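You operate a simulated robot arm through the tools that you are given. There is no shell and no other tool.

Carry out the task below with a simulated robot arm. There is one attempt and no reset: what you move stays moved.

TASK
Pour about 150 ml into the green can, then water the orange and blue pots.
Fine: water from the teal jug; about 40 ml a pot from the can; jug and can go back. Set down upright: teal jug, green can.

Only the result counts: the job must be done as asked and must still hold three seconds after the hand-in. Knocking over, shifting, dropping, spilling or breaking anything else fails it.

THE ROBOT
A 7-joint arm with a two-finger parallel gripper, fixed in place. Base frame: the origin is on the floor under the middle of its stand, x ahead of it, y to its left, z up; the work surface is at about z = 780. Units: mm, degrees, N and s.
It reaches about 1247 mm from its shoulder. Its first joint turns from -132.0 to 132.0 degrees. Payload 3.91 kg.
The TCP is the grasp point between the finger pads, 30 mm short of the fingertips. In the tool frame z runs along the fingers and y along their closing line. The gripper opens to 110 mm. The fingers are 20 mm wide and 10 mm thick; the gripper's body (48 by 112 mm) begins 55 mm behind the TCP.
Orientation is told as [roll, pitch, yaw] about the base's x, y, z axes, in that order, counted from this pose: with the fingers straight down and closing along the base's y, the tool's x points along the base's -x, its y along +y and its z along -z.

THE INTERFACE
- The arm moves only by the tool drive_tool. Its argument "rows" is a list of rows, each a list of 3 entries, a list of its own where there are three numbers: the turn, a rotation vector about the tool's x, y, z in degrees, then the shift along the tool's x, y, z in mm, then the gripper command, from -1 (fully open) to 1 (shut), values between in proportion. In form: [[[ax, ay, az], [x, y, z], grip], ...]. A call has 1 to 20 rows; each row is the pose to reach, as a shift and turn from the pose commanded when the call began, along the tool's axes at that moment. Rows are played at 5 a second. More than 50 mm and 8.6 degrees between two rows, or a gripper value outside its range, and nothing of the call is played. A pose out of reach is approached as far as the arm can. The call stops where the force on the tool passes 40 N (or 10 N more than at its start, if that is more) or the arm is blocked; 0.2 s more then pass. The fingers move at their own pace (about 108 mm/s each) and stop on an object; they squeeze with about 38 N. The grip force told is the motor's: it shows also when the fingers shut on nothing. Time passes only in rows, and 0.2 s behind the last, so rows that repeat a pose let the fingers close. The reply holds the time, the measured pose of the TCP, the force on the tool along the base axes, the opening and the grip force, in the units named above and with some noise, with the torque about the TCP (base axes, N m) and any sound that the robot's microphone picked up.
- Cameras (640 x 400 px; columns grow to the right, rows downward): "scene" is fixed at [406.3, -656.5, 1378.3]; the picture's right is [1.00, -0.07, 0.00], its down [-0.02, -0.26, -0.96] and it looks along [0.07, 0.96, -0.26] (base axes); focal length 348 px, centre (320, 200). "wrist" rides on the gripper at [72, 17, -103] in the tool frame; the picture's right is [-0.23, 0.97, 0.00], its down [-0.76, -0.18, -0.62] and it looks along [-0.61, -0.14, 0.78] (tool axes); focal length 222 px, centre (320, 200).
- snapshot(camera): a new picture of that camera. The clock stands still meanwhile.
- locate(camera, pixels): for up to 12 pixels [column, row] of the newest picture of that camera ("zoom" is the newest enlarged one), the place [x, y, z] in the base frame of the surface seen there, good to about 3 mm, but the place of the scene camera against the robot may be out by one fixed shift of up to 12 mm in any direction. The clock stands still meanwhile.
- enlarge(camera, box): a new picture of the part [left, top, right, bottom] of that camera's present view, enlarged. The clock stands still meanwhile.
- close_job(): hands the job in; it is judged then, once.

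Unless the task says otherwise, let go and move clear before handing in.

The tools are called as a command line: name --argument value ..., lists and objects as JSON in quotes. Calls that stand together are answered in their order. drive_tool: Moves the arm, as the interface text tells. Its arguments: {"type":"object","properties":{"rows":{"type":"array","items":{"type":"array"}}},"required":["rows"]} The other tools are called the same way: snapshot (camera) takes a picture; locate (camera, pixels) gives the place of the surface under pixels of a picture; enlarge (camera, box) takes an enlarged picture of a part of a camera's view; close_job () hands the job in.

At the start:

```text
time_s: 0.0
tcp_pos: [417.0, 408.6, 1269.3]
tcp_rot: [0.0, 0.0, 0.0]
contact_force: [-0.2, 0.8, 0.9]
torque: [0.0, 0.01, 0.02]
gripper_width: 110.0
finger_force: 0.0
```

scene: 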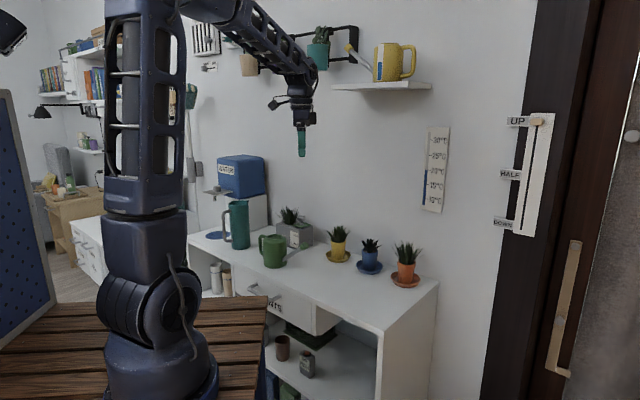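
wrist: 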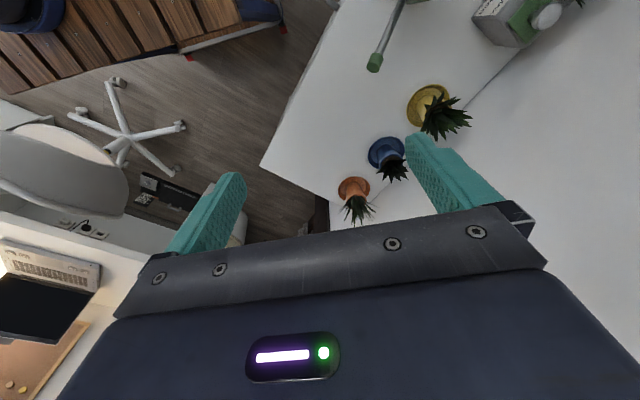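

The scene picture shows the teal jug near (237,224), the green can near (273,250), and yellow, blue and orange pots at (338,245), (370,256) and (405,265). I'll enlarge these areas to see the details.

enlarge --camera "scene" --box '[190, 180, 330, 290]'

enlarge --camera "scene" --box '[310, 210, 450, 310]'

```text
3.64 times, centred on (260, 235) of scene
```

zoom: 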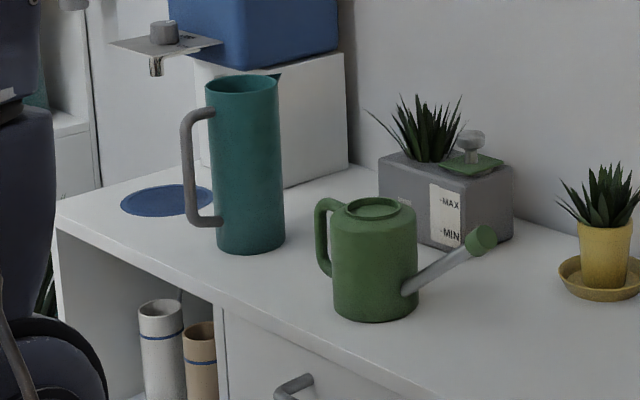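

```text
4.00 times, centred on (380, 260) of scene
```

zoom: 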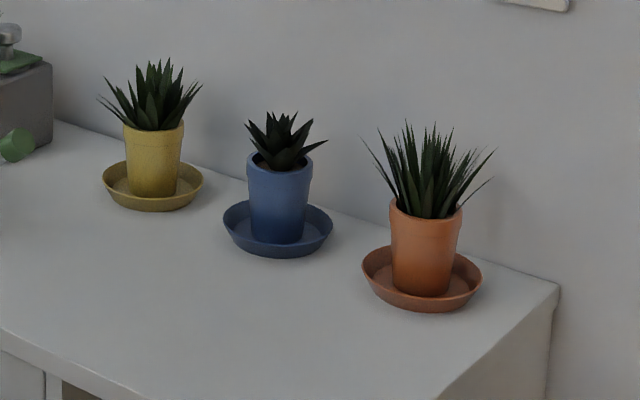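

The zoom shows the three pots clearly; I'll locate their rims and saucers in this zoom, then do the same for the jug and can.

locate --camera "zoom" --pixels '[[278, 165], [279, 240], [248, 165], [312, 165], [225, 215], [332, 220], [278, 256], [425, 215], [420, 292], [390, 205], [462, 210], [422, 310]]'

locate --camera "scene" --pixels '[[237, 201], [229, 203], [248, 200], [237, 247], [224, 212], [224, 225], [272, 236], [273, 265], [262, 250], [285, 250], [296, 245], [260, 240]]'

```text
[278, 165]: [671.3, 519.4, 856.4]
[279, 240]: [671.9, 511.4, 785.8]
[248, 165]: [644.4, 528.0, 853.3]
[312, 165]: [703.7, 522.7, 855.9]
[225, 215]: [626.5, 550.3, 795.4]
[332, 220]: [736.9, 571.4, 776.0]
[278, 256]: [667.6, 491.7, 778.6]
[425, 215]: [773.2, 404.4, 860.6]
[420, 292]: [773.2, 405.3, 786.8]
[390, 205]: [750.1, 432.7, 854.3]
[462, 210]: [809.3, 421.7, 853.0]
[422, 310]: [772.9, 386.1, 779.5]
```

```text
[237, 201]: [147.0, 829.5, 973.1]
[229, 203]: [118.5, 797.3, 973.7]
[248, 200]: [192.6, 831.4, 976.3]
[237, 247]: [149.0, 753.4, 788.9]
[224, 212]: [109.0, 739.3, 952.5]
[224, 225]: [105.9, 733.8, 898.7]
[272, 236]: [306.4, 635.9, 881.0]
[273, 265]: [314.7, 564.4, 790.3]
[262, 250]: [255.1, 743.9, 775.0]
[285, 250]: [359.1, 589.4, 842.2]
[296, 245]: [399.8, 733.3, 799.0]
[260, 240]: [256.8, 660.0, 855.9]
```

The scene gives the jug near (150, 790) about 195 mm tall and the can near (310, 605) about 100 mm tall. I'll zoom in tighter on each to find the lip, opening, handle and spout.

enlarge --camera "scene" --box '[205, 190, 269, 255]'

enlarge --camera "scene" --box '[250, 220, 320, 275]'

```text
6.15 times, centred on (237, 222) of scene
```

zoom: 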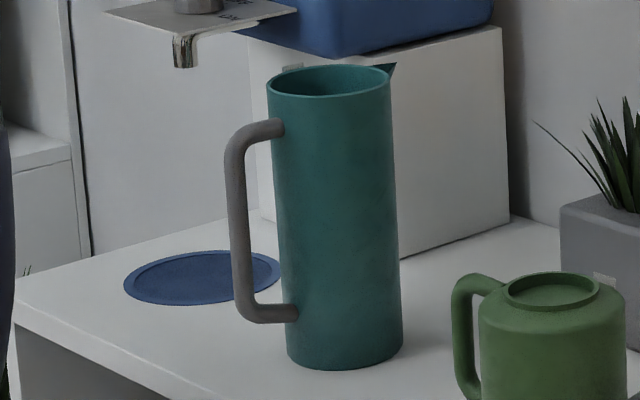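

```text
7.27 times, centred on (285, 248) of scene
```

zoom: 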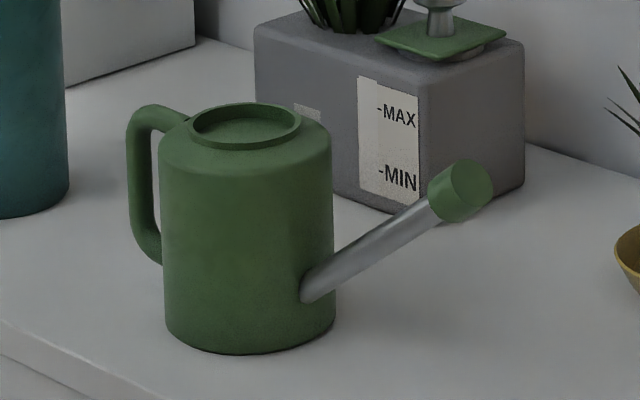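

The jug's lip is at (392,68) of the first zoom and its handle is opposite. The can has a round opening at (246,125) in the second zoom, with the rose head at (462,190). I'll locate the can's points now.

locate --camera "zoom" --pixels '[[246, 130], [195, 128], [299, 128], [246, 105], [246, 148], [140, 200], [150, 112], [150, 250], [320, 285], [430, 210], [478, 190], [250, 340]]'

enlarge --camera "scene" --box '[205, 190, 269, 255]'

```text
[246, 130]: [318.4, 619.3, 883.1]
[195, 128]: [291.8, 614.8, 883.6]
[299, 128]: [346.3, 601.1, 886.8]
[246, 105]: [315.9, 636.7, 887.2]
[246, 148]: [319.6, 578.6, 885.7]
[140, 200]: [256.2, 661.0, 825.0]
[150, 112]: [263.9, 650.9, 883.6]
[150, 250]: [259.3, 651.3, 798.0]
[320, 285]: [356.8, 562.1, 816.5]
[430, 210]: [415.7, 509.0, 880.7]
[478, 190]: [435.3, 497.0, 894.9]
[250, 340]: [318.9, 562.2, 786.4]
```

```text
6.15 times, centred on (237, 222) of scene
```

zoom: 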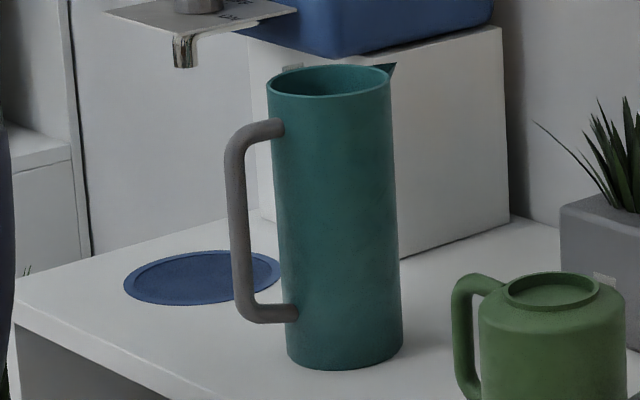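

The can's centre is about (318, 607), the rim z about 886, and the spout tip near (438, 495, 893), so its axis points about -42°. Next I'll locate the jug's points in this zoom.

locate --camera "zoom" --pixels '[[330, 82], [268, 85], [391, 80], [330, 66], [330, 97], [393, 66], [232, 150], [238, 230], [246, 310], [275, 128], [285, 313], [345, 355]]'

enlarge --camera "scene" --box '[215, 180, 255, 210]'

```text
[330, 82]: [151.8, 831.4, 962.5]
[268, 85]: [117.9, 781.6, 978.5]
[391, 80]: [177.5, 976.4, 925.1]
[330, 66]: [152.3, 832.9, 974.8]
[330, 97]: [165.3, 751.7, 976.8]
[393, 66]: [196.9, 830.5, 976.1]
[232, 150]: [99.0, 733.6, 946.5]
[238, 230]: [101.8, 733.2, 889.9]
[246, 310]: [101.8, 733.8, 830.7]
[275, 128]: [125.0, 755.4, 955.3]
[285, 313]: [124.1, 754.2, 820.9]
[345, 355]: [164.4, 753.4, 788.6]
```

```text
13.33 times, centred on (235, 195) of scene
```

zoom: 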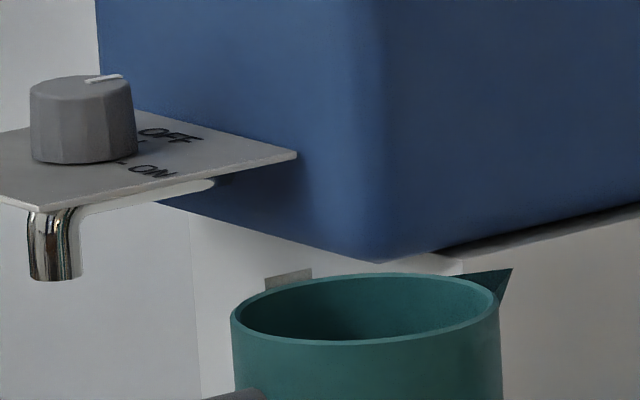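

The jug's centre is about (157, 792) with radius about 40; the lip faces roughly 45° and the handle is on the robot side. Before planning grasps I'll move the wrist camera over the can and jug to check the can's opening, since (246,130) located at z≈883, which may mean a lid.

drive_tool --rows '[[[0, 0, 0], [35, 32, 25], -1], [[0, 0, 0], [70, 64, 50], -1], [[0, 0, 0], [105, 96, 75], -1], [[0, 0, 0], [140, 128, 100], -1], [[0, 0, 0], [175, 160, 125], -1], [[0, 0, 0], [210, 192, 150], -1], [[0, 0, 0], [210, 192, 150], -1]]'

snapshot --camera "wrist"

snapshot --camera "scene"

```text
refused: row 1 steps farther than a row can; nothing moved
```

```text
taken
```

wrist: 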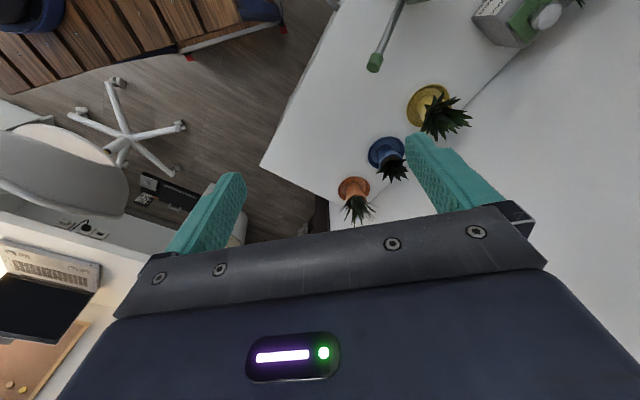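

```text
taken
```

scene: 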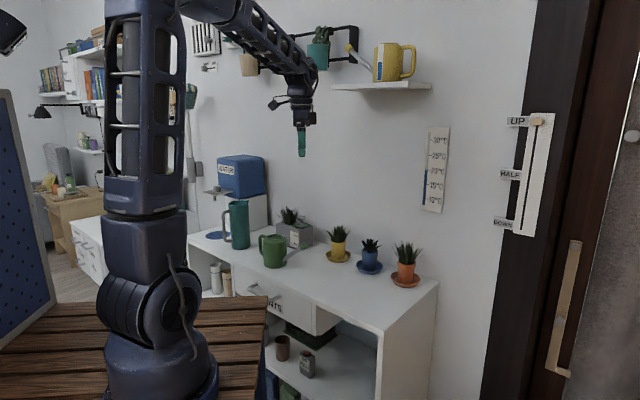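

The call was refused because each step was about 54 mm, over the 50 mm limit. The wrist view still shows the three pots at (355,187), (388,152) and (432,105), so I'll repeat the move with smaller steps.

drive_tool --rows '[[[0, 0, 0], [26, 24, 19], -1], [[0, 0, 0], [52, 48, 38], -1], [[0, 0, 0], [78, 72, 57], -1], [[0, 0, 0], [105, 96, 75], -1], [[0, 0, 0], [131, 120, 94], -1], [[0, 0, 0], [157, 144, 113], -1], [[0, 0, 0], [183, 168, 131], -1], [[0, 0, 0], [210, 192, 150], -1], [[0, 0, 0], [210, 192, 150], -1]]'

snapshot --camera "wrist"

snapshot --camera "scene"

```text
time_s: 2.0
tcp_pos: [206.3, 599.8, 1119.5]
tcp_rot: [0.0, -0.1, -0.1]
contact_force: [-0.8, 0.7, 0.3]
torque: [-0.01, 0.01, -0.04]
gripper_width: 109.9
finger_force: 0.0
```

```text
taken
```

wrist: 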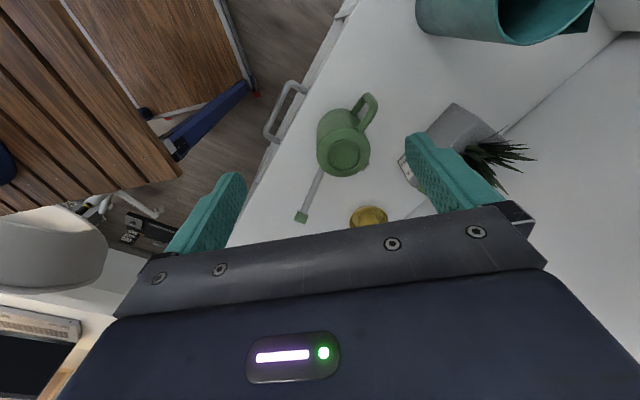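

```text
taken
```

scene: 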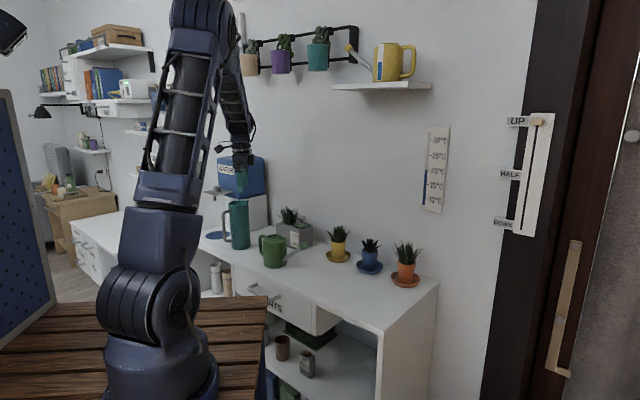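

The arm has arrived. The wrist view shows the can at (343,150) with its handle at (368,105) and spout rose at (300,217), and the jug at (505,15). I'll enlarge the can's opening and the jug.

enlarge --camera "wrist" --box '[280, 80, 420, 230]'

locate --camera "wrist" --pixels '[[343, 153], [326, 155], [361, 153], [343, 140], [343, 167], [368, 100], [362, 122], [318, 178], [301, 214], [419, 10], [440, 35], [505, 42]]'

```text
2.67 times, centred on (350, 155) of wrist
```

zoom: 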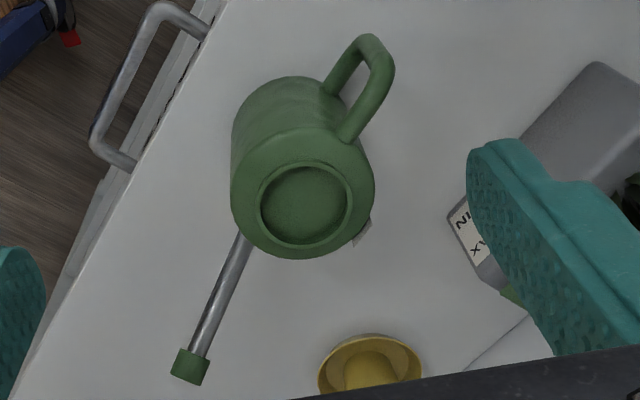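

```text
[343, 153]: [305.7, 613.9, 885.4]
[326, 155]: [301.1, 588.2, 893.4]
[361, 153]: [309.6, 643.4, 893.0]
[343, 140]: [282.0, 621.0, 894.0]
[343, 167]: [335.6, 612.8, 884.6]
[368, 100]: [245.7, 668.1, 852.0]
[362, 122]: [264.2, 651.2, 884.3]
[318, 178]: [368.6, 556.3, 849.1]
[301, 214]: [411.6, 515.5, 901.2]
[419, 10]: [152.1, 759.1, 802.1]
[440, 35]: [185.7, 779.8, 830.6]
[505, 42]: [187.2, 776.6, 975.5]
```

The opening at zoom (305,205) looks like a green disc about 8 mm below the rim (885 against 893), which could be a lid. I'll move the camera closer to check.

drive_tool --rows '[[[0, 0, 0], [-9, 10, 45], -1], [[0, 0, 0], [-18, 20, 90], -1], [[0, 0, 0], [-27, 30, 130], -1], [[0, 0, 0], [-27, 30, 130], -1]]'

enlarge --camera "wrist" --box '[260, 100, 420, 220]'

snapshot --camera "wrist"

```text
time_s: 3.0
tcp_pos: [232.0, 630.0, 989.3]
tcp_rot: [0.0, -0.1, 0.1]
contact_force: [0.7, 0.0, 0.1]
torque: [0.05, -0.01, -0.01]
gripper_width: 110.2
finger_force: 0.2
```

```text
3.33 times, centred on (340, 160) of wrist
```

zoom: 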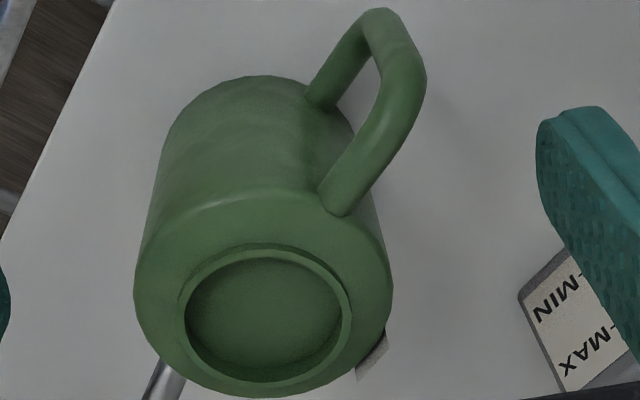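

```text
taken
```

wrist: 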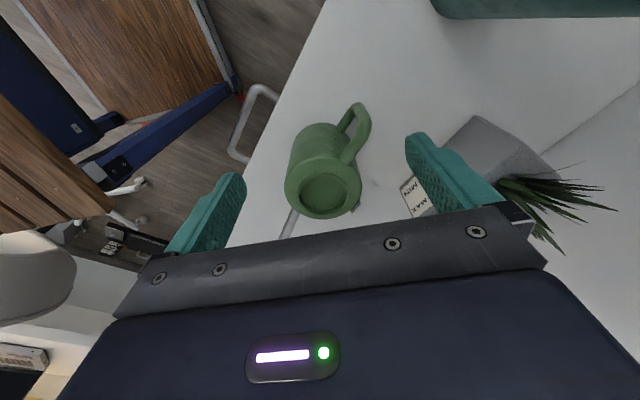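

The mouth at zoom (265,315) still looks like a recessed disc. I'll locate several points on it, the rim, and the grey tag at (373,355).

locate --camera "zoom" --pixels '[[265, 315], [225, 300], [300, 300], [265, 280], [265, 355], [330, 330], [265, 250], [345, 300], [265, 385], [373, 355], [140, 270], [380, 260]]'

enlarge --camera "wrist" --box '[300, 165, 380, 225]'

```text
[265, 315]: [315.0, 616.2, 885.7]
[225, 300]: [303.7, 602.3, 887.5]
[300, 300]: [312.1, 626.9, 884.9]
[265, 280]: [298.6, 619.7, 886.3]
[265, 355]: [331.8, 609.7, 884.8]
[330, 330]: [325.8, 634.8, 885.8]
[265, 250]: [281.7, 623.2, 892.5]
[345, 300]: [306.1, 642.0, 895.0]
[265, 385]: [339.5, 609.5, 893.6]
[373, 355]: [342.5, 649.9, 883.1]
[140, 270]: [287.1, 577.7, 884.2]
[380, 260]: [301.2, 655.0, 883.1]
```

```text
6.67 times, centred on (340, 195) of wrist
```

zoom: 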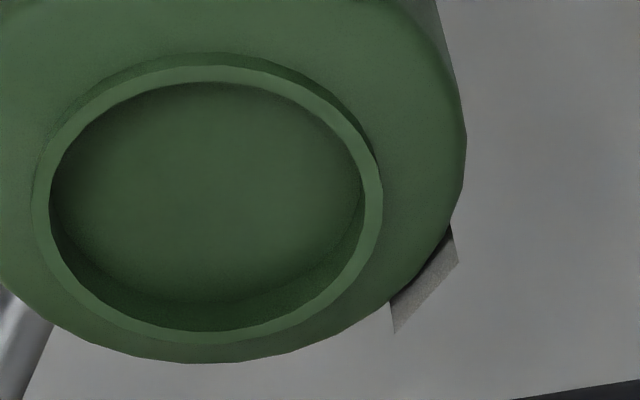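

The disc at z≈885 is level with the can's shoulder and the collar is at z≈893, so it reads as a plain mouth with a raised collar, with no knob. A grey strip on the can's far side, near (342,650), might be a level gauge. The yellow can on the shelf seems to have a similar strip, so I'll enlarge that and other parts of the scene.

enlarge --camera "scene" --box '[335, 30, 435, 100]'

enlarge --camera "scene" --box '[240, 200, 360, 280]'

enlarge --camera "scene" --box '[190, 140, 280, 255]'

```text
5.71 times, centred on (385, 65) of scene
```

zoom: 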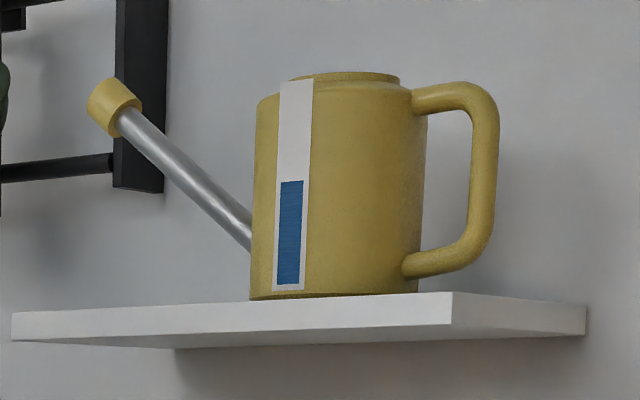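

```text
5.00 times, centred on (300, 240) of scene
```

zoom: 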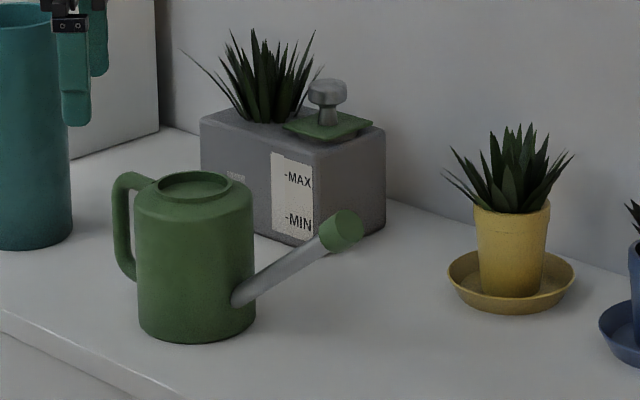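

```text
3.48 times, centred on (235, 198) of scene
```

zoom: 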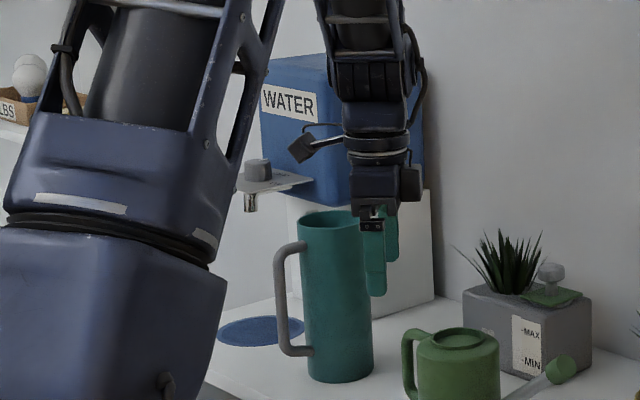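

The yellow can has a white strip with a blue fill, so the green can's strip on its far side is probably the same kind of gauge. Comparing the two cameras, the scene camera reads about (+6.5, -7.5, -7.5) off. Next I'll tilt the hand so the wrist camera looks straight down into the jug and shows its water level.

drive_tool --rows '[[[0, 7.6, 0], [18, 30, -28], -1], [[0, 15.2, 0], [36, 60, -56], -1], [[0, 22.8, 0], [54, 90, -84], -1], [[0, 30.4, 0], [72, 122, -110], -1], [[0, 38, 0], [89, 153, -136], -1], [[0, 38, 0], [89, 153, -136], -1]]'

snapshot --camera "wrist"

```text
time_s: 4.4
tcp_pos: [143.5, 782.6, 1124.7]
tcp_rot: [0.0, 38.1, 0.0]
contact_force: [-0.2, 0.7, 0.1]
torque: [0.01, -0.01, -0.02]
gripper_width: 110.0
finger_force: 0.0
```

```text
taken
```

wrist: 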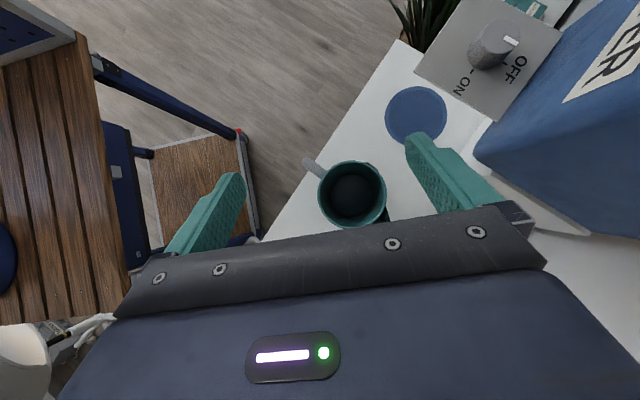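

The wrist camera now looks straight into the jug at (352,193). I'll enlarge it to find the water level.

enlarge --camera "wrist" --box '[290, 140, 410, 240]'

```text
4.00 times, centred on (350, 190) of wrist
```

zoom: 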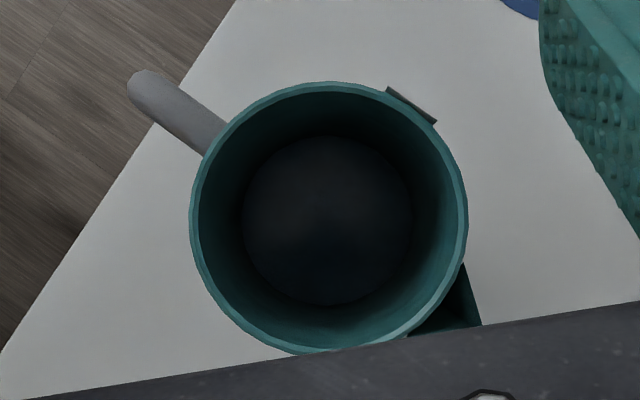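

The zoom shows a dark water surface at (325,220), the rim ring, the handle at (170,100), the lip at (460,305) and another grey strip at (412,105). I'll locate these.

locate --camera "zoom" --pixels '[[325, 220], [280, 220], [370, 220], [325, 170], [325, 280], [194, 210], [463, 210], [328, 86], [320, 350], [412, 105], [140, 85], [475, 322]]'

locate --camera "wrist" --pixels '[[300, 220], [418, 110], [385, 75], [480, 150], [475, 62], [540, 225], [310, 160], [320, 168], [365, 212], [380, 230]]'

```text
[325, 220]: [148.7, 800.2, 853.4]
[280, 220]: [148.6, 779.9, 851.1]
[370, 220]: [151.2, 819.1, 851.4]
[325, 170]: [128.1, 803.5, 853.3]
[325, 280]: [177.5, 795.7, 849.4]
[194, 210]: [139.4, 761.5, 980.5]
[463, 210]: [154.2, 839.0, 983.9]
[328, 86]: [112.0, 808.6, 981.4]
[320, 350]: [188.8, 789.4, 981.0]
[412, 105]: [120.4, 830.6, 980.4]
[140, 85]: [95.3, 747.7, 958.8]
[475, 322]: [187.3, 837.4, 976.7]
```

```text
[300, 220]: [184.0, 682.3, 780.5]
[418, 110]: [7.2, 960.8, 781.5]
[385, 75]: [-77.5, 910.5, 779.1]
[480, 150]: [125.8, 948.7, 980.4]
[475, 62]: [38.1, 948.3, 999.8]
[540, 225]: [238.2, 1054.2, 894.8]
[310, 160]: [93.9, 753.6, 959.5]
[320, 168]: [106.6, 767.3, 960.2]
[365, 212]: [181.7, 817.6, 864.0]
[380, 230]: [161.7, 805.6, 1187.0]
```

Water sits at z≈851.5 in the jug, with the rim at 982, the centre at (150, 800) and the outer radius about 39, so roughly 280 ml; 150 ml out is about a 36 mm drop. The lip is at azimuth 45°, the handle at 224° and a gauge strip at about 135°. I'll grip the jug body from the (+x, -y) side, so first I'll turn the hand toward yaw -50.

drive_tool --rows '[[[-5.14, 0, 6.56], [-12, -10.2, -4.1], -0.78], [[-10.28, 0, 13.12], [-24, -20.4, -8.2], -0.78], [[-15.42, 0, 19.68], [-36, -30.6, -12.3], -0.78], [[-20.56, 0, 26.24], [-48, -40.8, -16.4], -0.78], [[-25.7, 0, 32.8], [-60, -51, -20.5], -0.78], [[-30.85, 0, 39.35], [-72.1, -61, -24.7], -0.78], [[-30.85, 0, 39.35], [-72.1, -61, -24.7], -0.78]]'

locate --camera "scene" --pixels '[[278, 228], [283, 240], [299, 248], [299, 226], [315, 240], [290, 222], [308, 215], [338, 240], [270, 290], [330, 320], [206, 240], [252, 215]]'

```text
time_s: 6.0
tcp_pos: [217.7, 722.1, 1101.0]
tcp_rot: [0.1, 38.0, -49.9]
contact_force: [-0.1, -0.4, -0.5]
torque: [0.0, -0.01, -0.01]
gripper_width: 97.5
finger_force: 0.1
```

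```text
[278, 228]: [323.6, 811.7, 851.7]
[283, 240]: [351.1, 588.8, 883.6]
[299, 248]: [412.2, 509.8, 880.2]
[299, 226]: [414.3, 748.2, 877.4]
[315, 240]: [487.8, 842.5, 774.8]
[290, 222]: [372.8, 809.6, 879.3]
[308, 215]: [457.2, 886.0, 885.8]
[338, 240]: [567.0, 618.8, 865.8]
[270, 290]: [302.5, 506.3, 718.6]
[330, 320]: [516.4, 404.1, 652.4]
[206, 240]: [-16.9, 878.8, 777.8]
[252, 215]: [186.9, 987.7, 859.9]
```

The hand is at yaw -50, and the planter (its front at about y 750–810) is out of the way. Next I'll pitch to 70° at this height and check the picture before going down.

drive_tool --rows '[[[0, 8, 0], [0, 0, 0], -0.78], [[0, 16, 0], [0, 0, 0], -0.78], [[0, 24, 0], [0, 0, 0], -0.78], [[0, 32, 0], [0, 0, 0], -0.78], [[0, 32, 0], [0, 0, 0], -0.78]]'

snapshot --camera "scene"

snapshot --camera "wrist"

```text
time_s: 7.2
tcp_pos: [215.9, 721.1, 1099.8]
tcp_rot: [0.3, 70.1, -49.8]
contact_force: [-0.2, -0.1, 0.9]
torque: [0.0, 0.0, 0.0]
gripper_width: 97.9
finger_force: 0.1
```

```text
taken
```

scene: 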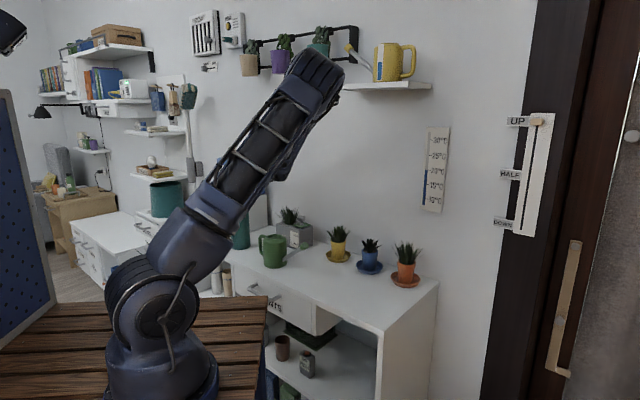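

```text
taken
```

wrist: 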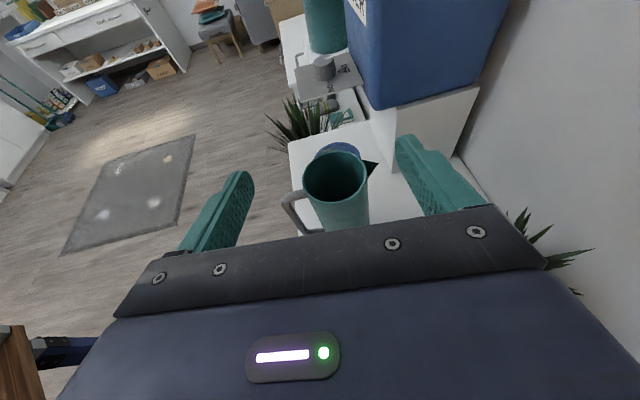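

The fingers line up with the jug in the wrist view, with the jug at (338,185) between the fingers at (215,215) and (440,190), and the forearm comes down from above. I'll descend most of the way and check clearance over the can.

drive_tool --rows '[[[0, 0, 0], [-37.6, 0, 13.6], -0.78], [[0, 0, 0], [-75.2, 0, 27.2], -0.78], [[0, 0, 0], [-112.8, 0, 40.8], -0.78], [[0, 0, 0], [-140, 0, 50.7], -0.78], [[0, 0, 0], [-140, 0, 50.7], -0.78]]'

snapshot --camera "scene"

snapshot --camera "wrist"

```text
time_s: 8.4
tcp_pos: [216.7, 722.3, 950.0]
tcp_rot: [0.3, 70.0, -49.8]
contact_force: [-0.4, 0.2, 0.2]
torque: [0.02, -0.01, 0.0]
gripper_width: 98.0
finger_force: 0.1
```

```text
taken
```

scene: 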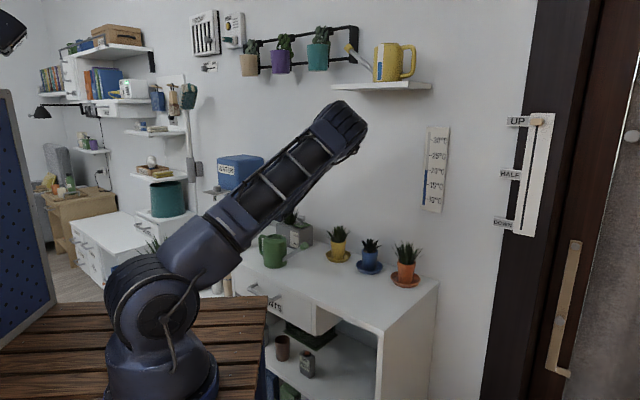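

```text
taken
```

wrist: 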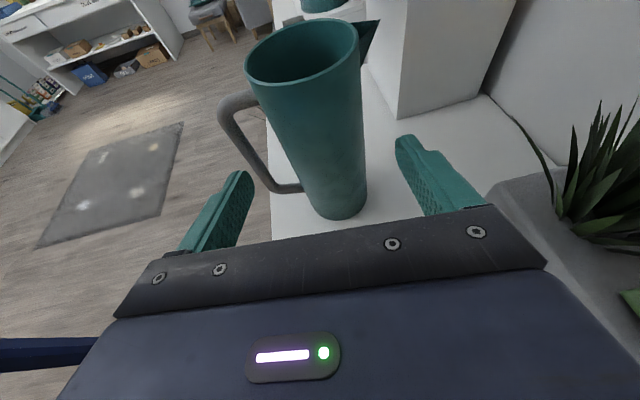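

The jug sits between the fingers in the wrist view. I'll zoom the scene around the can to see how far the wrist is above it before going lower.

enlarge --camera "scene" --box '[230, 170, 330, 270]'

```text
4.00 times, centred on (280, 220) of scene
```

zoom: 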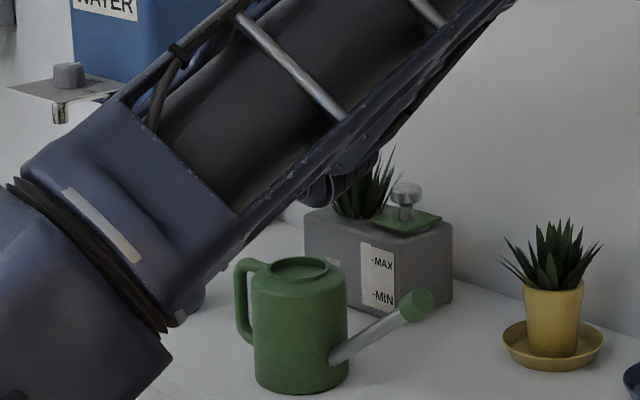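

A rounded wrist part shows at zoom (325,195) just above the can. I'll locate it and the upper-arm edge.

locate --camera "zoom" --pixels '[[325, 200], [318, 205], [345, 175], [360, 160], [310, 185], [300, 200], [190, 300], [200, 295], [295, 268]]'

```text
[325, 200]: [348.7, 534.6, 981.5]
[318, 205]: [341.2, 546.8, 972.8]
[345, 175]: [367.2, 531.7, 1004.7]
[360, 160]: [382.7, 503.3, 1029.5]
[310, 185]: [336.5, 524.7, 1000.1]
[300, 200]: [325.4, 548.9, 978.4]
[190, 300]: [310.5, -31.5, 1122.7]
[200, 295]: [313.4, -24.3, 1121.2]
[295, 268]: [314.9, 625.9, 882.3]
```

The wrist's visible lower edge is at z≈973; after dropping 45 mm it will clear the can's collar (893) by about 35–40 mm. I'll descend to z≈905 and recheck alignment.

drive_tool --rows '[[[0, 0, 0], [-21.1, 0, 7.7], -0.78], [[0, 0, 0], [-42.3, 0, 15.4], -0.78], [[0, 0, 0], [-42.3, 0, 15.4], -0.78]]'

snapshot --camera "wrist"

enlarge --camera "scene" --box '[220, 180, 320, 270]'

```text
time_s: 9.2
tcp_pos: [214.9, 722.3, 907.9]
tcp_rot: [0.6, 70.1, -49.3]
contact_force: [-4.8, 7.6, 31.8]
torque: [-1.66, -1.19, 0.02]
gripper_width: 97.9
finger_force: 0.0
```

```text
taken
```

wrist: 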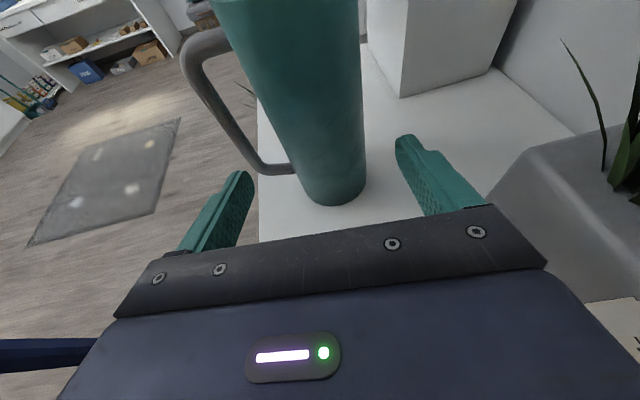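

```text
4.44 times, centred on (270, 225) of scene
```

zoom: 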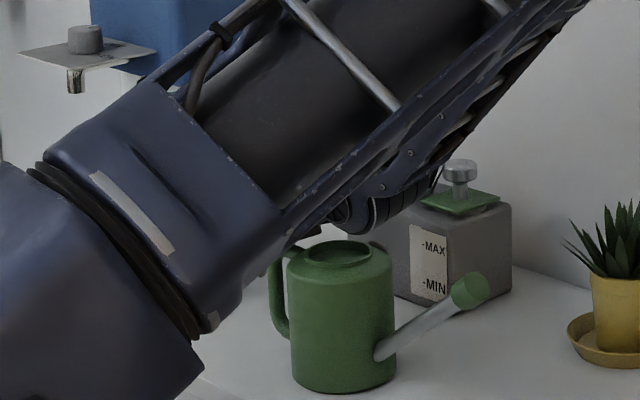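

The reply shows a contact: 31.8 N upward, with the torque placing it near (252, 670), so the hand is pressing on the can's handle. I'll lift straight up at once.

drive_tool --rows '[[[0, 0, 0], [7, 0, -2.5], -0.78], [[0, 0, 0], [21, 0, -7.7], -0.78], [[0, 0, 0], [47, 0, -17.1], -0.78], [[0, 0, 0], [47, 0, -17.1], -0.78]]'

enlarge --camera "scene" --box '[230, 200, 330, 280]'

snapshot --camera "scene"

```text
time_s: 10.2
tcp_pos: [217.1, 722.6, 955.0]
tcp_rot: [0.2, 70.0, -49.9]
contact_force: [0.6, -0.6, -0.2]
torque: [0.05, 0.03, -0.04]
gripper_width: 98.1
finger_force: 0.0
```

```text
5.00 times, centred on (280, 240) of scene
```

zoom: 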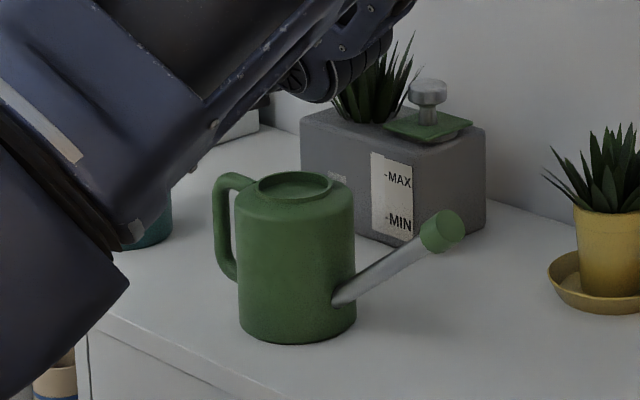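

```text
taken
```

scene: 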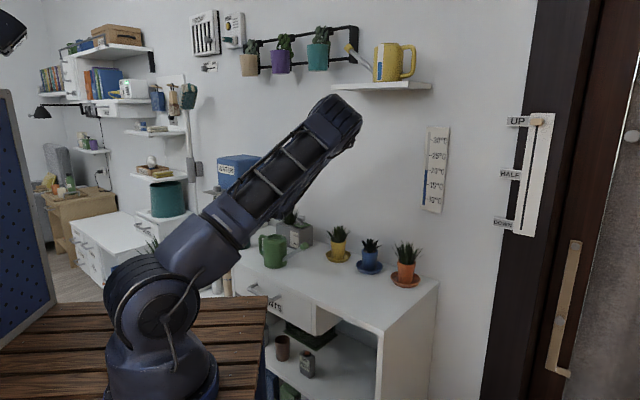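

The can still stands where it was: its collar is at (275,237) and rose at (304,246), the same as before. The contact came from hovering over its handle, so I'll approach along the hand's own sloped axis and grip a bit higher, at z≈915, which keeps the hand about 30 mm above it. First half of the approach now.

drive_tool --rows '[[[0, 0, 0], [-4, -1, 10], -0.78], [[0, 0, 0], [-6.7, -1.65, 25], -0.78], [[0, 0, 0], [-6.7, -1.65, 45], -0.78], [[0, 0, 0], [-6.7, -1.65, 45], -0.78]]'

snapshot --camera "wrist"

enlarge --camera "scene" --box '[230, 180, 330, 270]'

```text
time_s: 11.2
tcp_pos: [190.7, 751.6, 934.1]
tcp_rot: [0.2, 70.1, -49.9]
contact_force: [0.8, 0.8, 0.5]
torque: [0.04, -0.01, -0.02]
gripper_width: 97.8
finger_force: 0.1
```

```text
taken
```

wrist: 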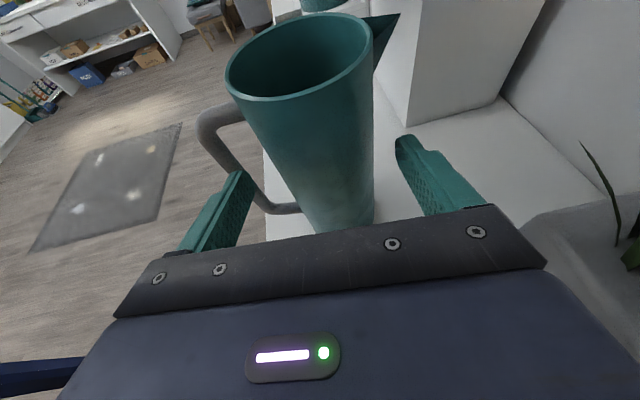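

```text
4.44 times, centred on (280, 225) of scene
```

zoom: 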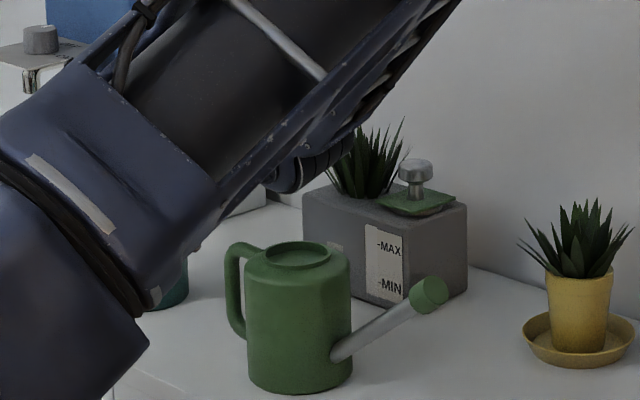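

No contact so far, and the jug is between the fingers in the wrist view. I'll check the jug's rim and handle positions with locate before closing in.

locate --camera "wrist" --pixels '[[229, 80], [300, 98], [371, 50], [300, 14], [394, 20], [315, 160], [340, 160], [260, 150], [205, 120], [245, 190], [227, 160], [270, 207]]'

```text
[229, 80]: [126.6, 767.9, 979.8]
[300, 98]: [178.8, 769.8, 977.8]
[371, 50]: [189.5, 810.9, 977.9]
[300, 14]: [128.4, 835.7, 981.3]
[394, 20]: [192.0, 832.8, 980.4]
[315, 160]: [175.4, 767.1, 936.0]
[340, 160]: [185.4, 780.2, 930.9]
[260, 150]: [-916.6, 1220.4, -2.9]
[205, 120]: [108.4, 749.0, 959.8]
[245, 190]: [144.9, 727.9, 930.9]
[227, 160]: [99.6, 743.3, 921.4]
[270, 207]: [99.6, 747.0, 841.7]
```

The jug's centre comes out at (151, 799) with r≈40, and the hand's axis points through it. I'll move the last 53 mm along the axis; the fingers stay open with about 9 mm clearance each side.

drive_tool --rows '[[[0, 0, 0], [-0.3, 0, 18], -0.78], [[0, 0, 0], [-0.6, 0, 36], -0.78], [[0, 0, 0], [-0.9, 0, 53.3], -0.78], [[0, 0, 0], [-0.9, 0, 53.3], -0.78]]'

snapshot --camera "wrist"

```text
time_s: 12.2
tcp_pos: [156.9, 789.4, 915.3]
tcp_rot: [0.3, 70.0, -49.8]
contact_force: [-0.2, -0.7, -0.1]
torque: [-0.01, 0.0, -0.04]
gripper_width: 98.1
finger_force: 0.1
```

```text
taken
```

wrist: 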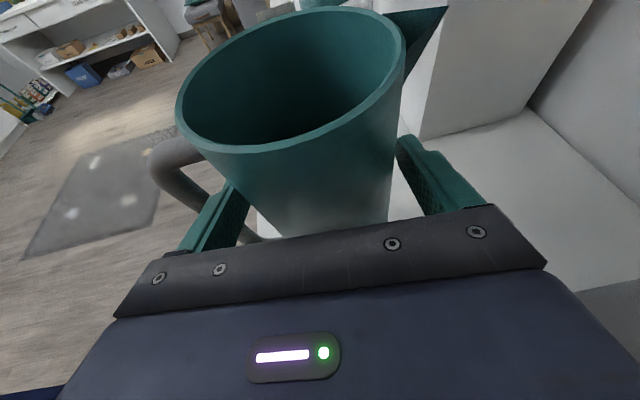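

The left finger is inside the handle loop and both fingers are clear, with the TCP at (156.9, 789.4, 915.3), which I'll reuse to put the jug back. I'll close the gripper now.

drive_tool --rows '[[[0, 0, 0], [0, 0, 0], 1], [[0, 0, 0], [0, 0, 0], 1], [[0, 0, 0], [0, 0, 0], 1], [[0, 0, 0], [0, 0, 0], 1]]'

```text
time_s: 13.2
tcp_pos: [157.6, 788.2, 915.9]
tcp_rot: [0.2, 70.2, -49.8]
contact_force: [1.5, 2.6, 3.2]
torque: [0.17, 0.04, -0.07]
gripper_width: 82.2
finger_force: 37.5
```

The fingers stopped at 82.2 mm with 37.5 N on the jug. I'll lift it 20 mm and check the hold.

drive_tool --rows '[[[0, 0, 0], [4.7, 0, -1.7], 1], [[0, 0, 0], [9.4, 0, -3.4], 1], [[0, 0, 0], [18.8, 0, -6.8], 1], [[0, 0, 0], [18.8, 0, -6.8], 1], [[0, 0, 0], [18.8, 0, -6.8], 1]]'

snapshot --camera "wrist"

```text
time_s: 14.4
tcp_pos: [157.8, 790.4, 935.2]
tcp_rot: [0.2, 70.0, -49.8]
contact_force: [0.4, 1.3, -4.4]
torque: [-0.01, -0.07, -0.04]
gripper_width: 82.5
finger_force: 37.6
```

```text
taken
```

wrist: 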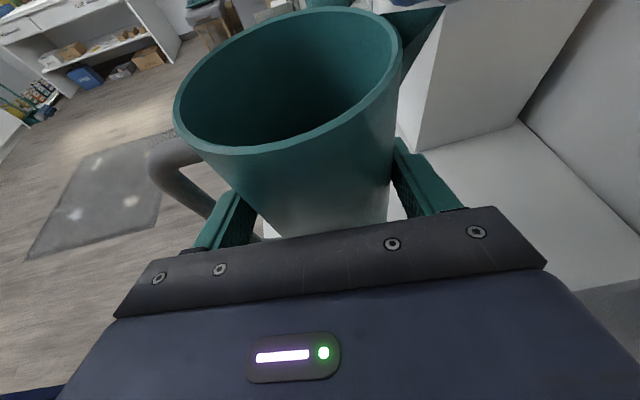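

The jug is held with Fz about -4.4 N (roughly 0.46 kg) and little torque. I'll lift it to z≈1050 so its base clears everything.

drive_tool --rows '[[[0, 0, 0], [18, 0, -6.55], 1], [[0, 0, 0], [40, 0, -14.6], 1], [[0, 0, 0], [64, 0, -23.3], 1], [[0, 0, 0], [88, 0, -32], 1], [[0, 0, 0], [108, 0, -39.3], 1], [[0, 0, 0], [108, 0, -39.3], 1]]'

snapshot --camera "wrist"

```text
time_s: 15.8
tcp_pos: [157.4, 788.9, 1050.2]
tcp_rot: [0.2, 70.0, -49.8]
contact_force: [0.6, -0.5, -5.0]
torque: [0.0, -0.03, -0.04]
gripper_width: 82.4
finger_force: 38.0
```

```text
taken
```

wrist: 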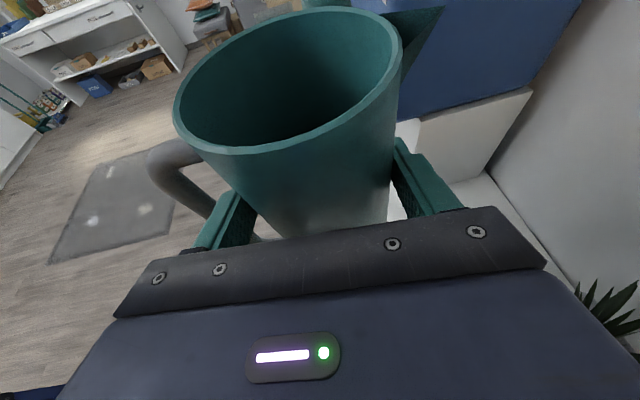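

The jug is steady at z=1050. I'll swing it to above the near side of the can while turning yaw to about -85, so the lip will face +x.

drive_tool --rows '[[[-4.11, 0, 1.5], [-8.5, -9.8, -23.3], 1], [[-8.22, 0, 2.99], [-17, -19.7, -46.6], 1], [[-12.34, 0, 4.49], [-25.4, -29.5, -69.9], 1], [[-16.45, 0, 5.98], [-33.9, -39.4, -93.2], 1], [[-20.56, 0, 7.48], [-42.4, -49.2, -116.4], 1], [[-24.67, 0, 8.98], [-50.9, -59, -139.7], 1], [[-28.78, 0, 10.47], [-59.3, -68.9, -163], 1], [[-32.9, 0, 11.97], [-67.8, -78.7, -186.3], 1], [[-32.9, 0, 11.97], [-67.8, -78.7, -186.3], 1]]'

snapshot --camera "wrist"

snapshot --camera "scene"

```text
time_s: 17.8
tcp_pos: [224.1, 587.1, 1050.8]
tcp_rot: [0.1, 70.1, -84.9]
contact_force: [0.4, -0.3, -4.0]
torque: [-0.05, -0.06, -0.02]
gripper_width: 82.4
finger_force: 38.1
```

```text
taken
```

wrist: 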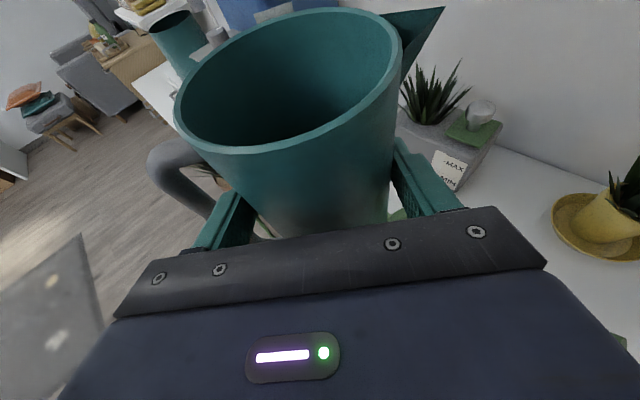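

```text
taken
```

scene: 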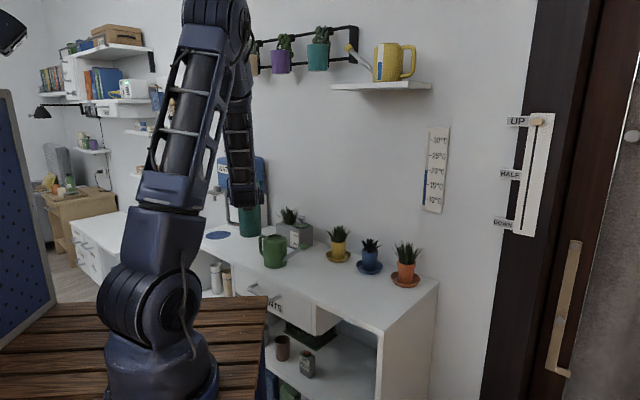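

The jug is upright above the near side of the can. I'll tilt it to 48° here at height (no pouring before about 74°) to check the arm can roll this way and which way the lip goes.

drive_tool --rows '[[[2.04, -0.52, 5.62], [0, 0, 0], 1], [[4.77, -1.22, 13.1], [0, 0, 0], 1], [[7.5, -1.92, 20.59], [0, 0, 0], 1], [[10.22, -2.62, 28.08], [0, 0, 0], 1], [[12.95, -3.31, 35.57], [0, 0, 0], 1], [[15.33, -3.92, 42.12], [0, 0, 0], 1], [[16.35, -4.19, 44.93], [0, 0, 0], 1], [[16.35, -4.19, 44.93], [0, 0, 0], 1]]'

snapshot --camera "wrist"

snapshot --camera "scene"

```text
time_s: 19.6
tcp_pos: [223.9, 586.5, 1049.2]
tcp_rot: [-68.6, 37.4, -144.7]
contact_force: [-0.6, 0.0, -4.8]
torque: [0.01, -0.2, -0.03]
gripper_width: 82.3
finger_force: 38.3
```

```text
taken
```

wrist: 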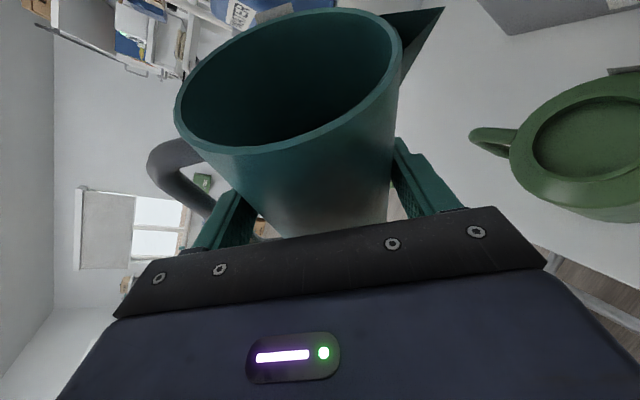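

```text
taken
```

scene: 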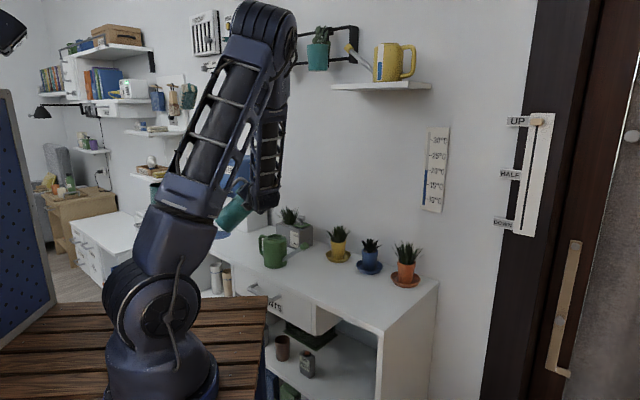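

The tilt works: the wrist view shows the jug lip at (440,12) pointing toward the can's mouth at (590,140). I'll locate both.

locate --camera "wrist" --pixels '[[441, 12], [432, 14], [400, 25], [594, 138], [540, 155], [560, 120], [580, 178], [628, 110], [500, 140], [512, 155]]'

enlarge --camera "wrist" --box '[440, 60, 640, 230]'

```text
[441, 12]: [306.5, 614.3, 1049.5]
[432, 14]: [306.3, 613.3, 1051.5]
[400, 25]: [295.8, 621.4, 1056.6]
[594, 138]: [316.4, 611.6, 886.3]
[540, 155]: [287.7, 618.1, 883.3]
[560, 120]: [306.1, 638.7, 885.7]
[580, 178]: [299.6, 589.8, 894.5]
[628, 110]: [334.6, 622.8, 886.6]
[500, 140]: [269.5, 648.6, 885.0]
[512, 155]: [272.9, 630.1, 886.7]
```

```text
2.35 times, centred on (540, 145) of wrist
```

zoom: 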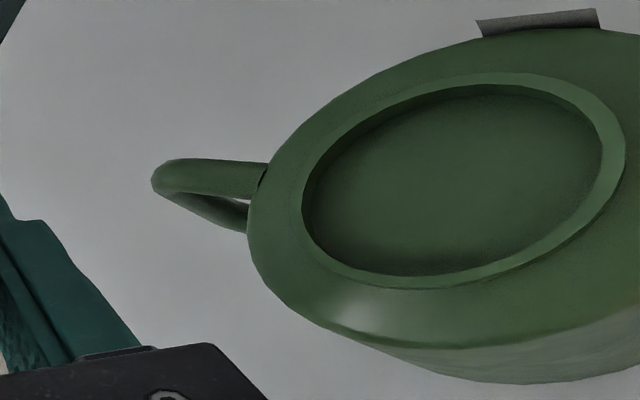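

The lip is at (306.5, 614.3, 1049.5), within 3 mm of my model, and the mouth centre is at (312, 615). I'll tilt to 66° (still below the pour threshold) and lower the lip to about 27 mm above its final height.

drive_tool --rows '[[[2.04, -0.52, 5.62], [0, 0, 0], 1], [[4.09, -1.05, 11.23], [0.8, 0.7, -0.2], 1], [[6.13, -1.57, 16.85], [2.3, 2.1, -0.6], 1], [[6.13, -1.57, 16.85], [-12.9, 20.6, 6.7], 1], [[6.13, -1.57, 16.85], [-31.1, 42.8, 15.4], 1], [[6.13, -1.57, 16.85], [-49.3, 65, 24.1], 1], [[6.13, -1.57, 16.85], [-49.3, 65, 24.1], 1]]'

snapshot --camera "wrist"

enlarge --camera "scene" --box '[200, 170, 330, 280]'

```text
time_s: 21.2
tcp_pos: [227.3, 587.6, 965.0]
tcp_rot: [-76.7, 21.0, -148.6]
contact_force: [0.4, -0.5, -5.4]
torque: [-0.02, -0.2, 0.04]
gripper_width: 82.4
finger_force: 38.6
```

```text
taken
```

wrist: 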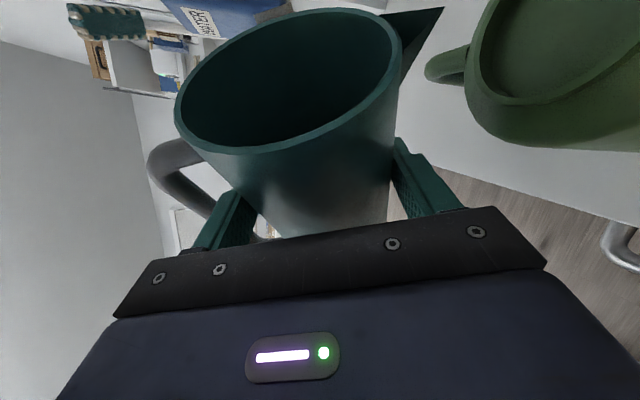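

```text
3.64 times, centred on (265, 225) of scene
```

zoom: 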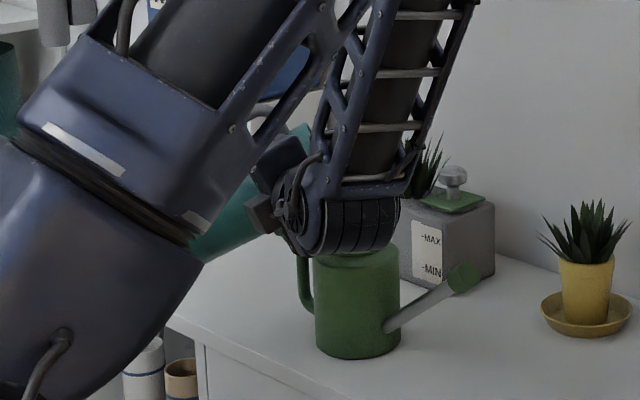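

The jug lip is now near the mouth. The wrist joint shows at zoom (350,230), so I'll check how far it is from the can and re-measure the lip.

locate --camera "zoom" --pixels '[[350, 250], [320, 235], [395, 225], [260, 215], [380, 190], [345, 285]]'

locate --camera "wrist" --pixels '[[441, 12], [432, 16], [475, 75], [440, 70], [520, 50], [500, 15], [560, 92]]'

```text
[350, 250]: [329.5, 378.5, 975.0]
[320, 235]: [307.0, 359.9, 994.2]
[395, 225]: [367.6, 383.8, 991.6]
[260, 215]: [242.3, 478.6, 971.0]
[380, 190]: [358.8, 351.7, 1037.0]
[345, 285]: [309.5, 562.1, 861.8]
```

```text
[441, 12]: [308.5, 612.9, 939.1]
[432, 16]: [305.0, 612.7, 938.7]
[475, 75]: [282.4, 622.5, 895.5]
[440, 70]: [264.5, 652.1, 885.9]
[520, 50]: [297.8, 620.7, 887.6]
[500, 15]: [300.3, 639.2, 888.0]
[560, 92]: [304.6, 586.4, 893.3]
```

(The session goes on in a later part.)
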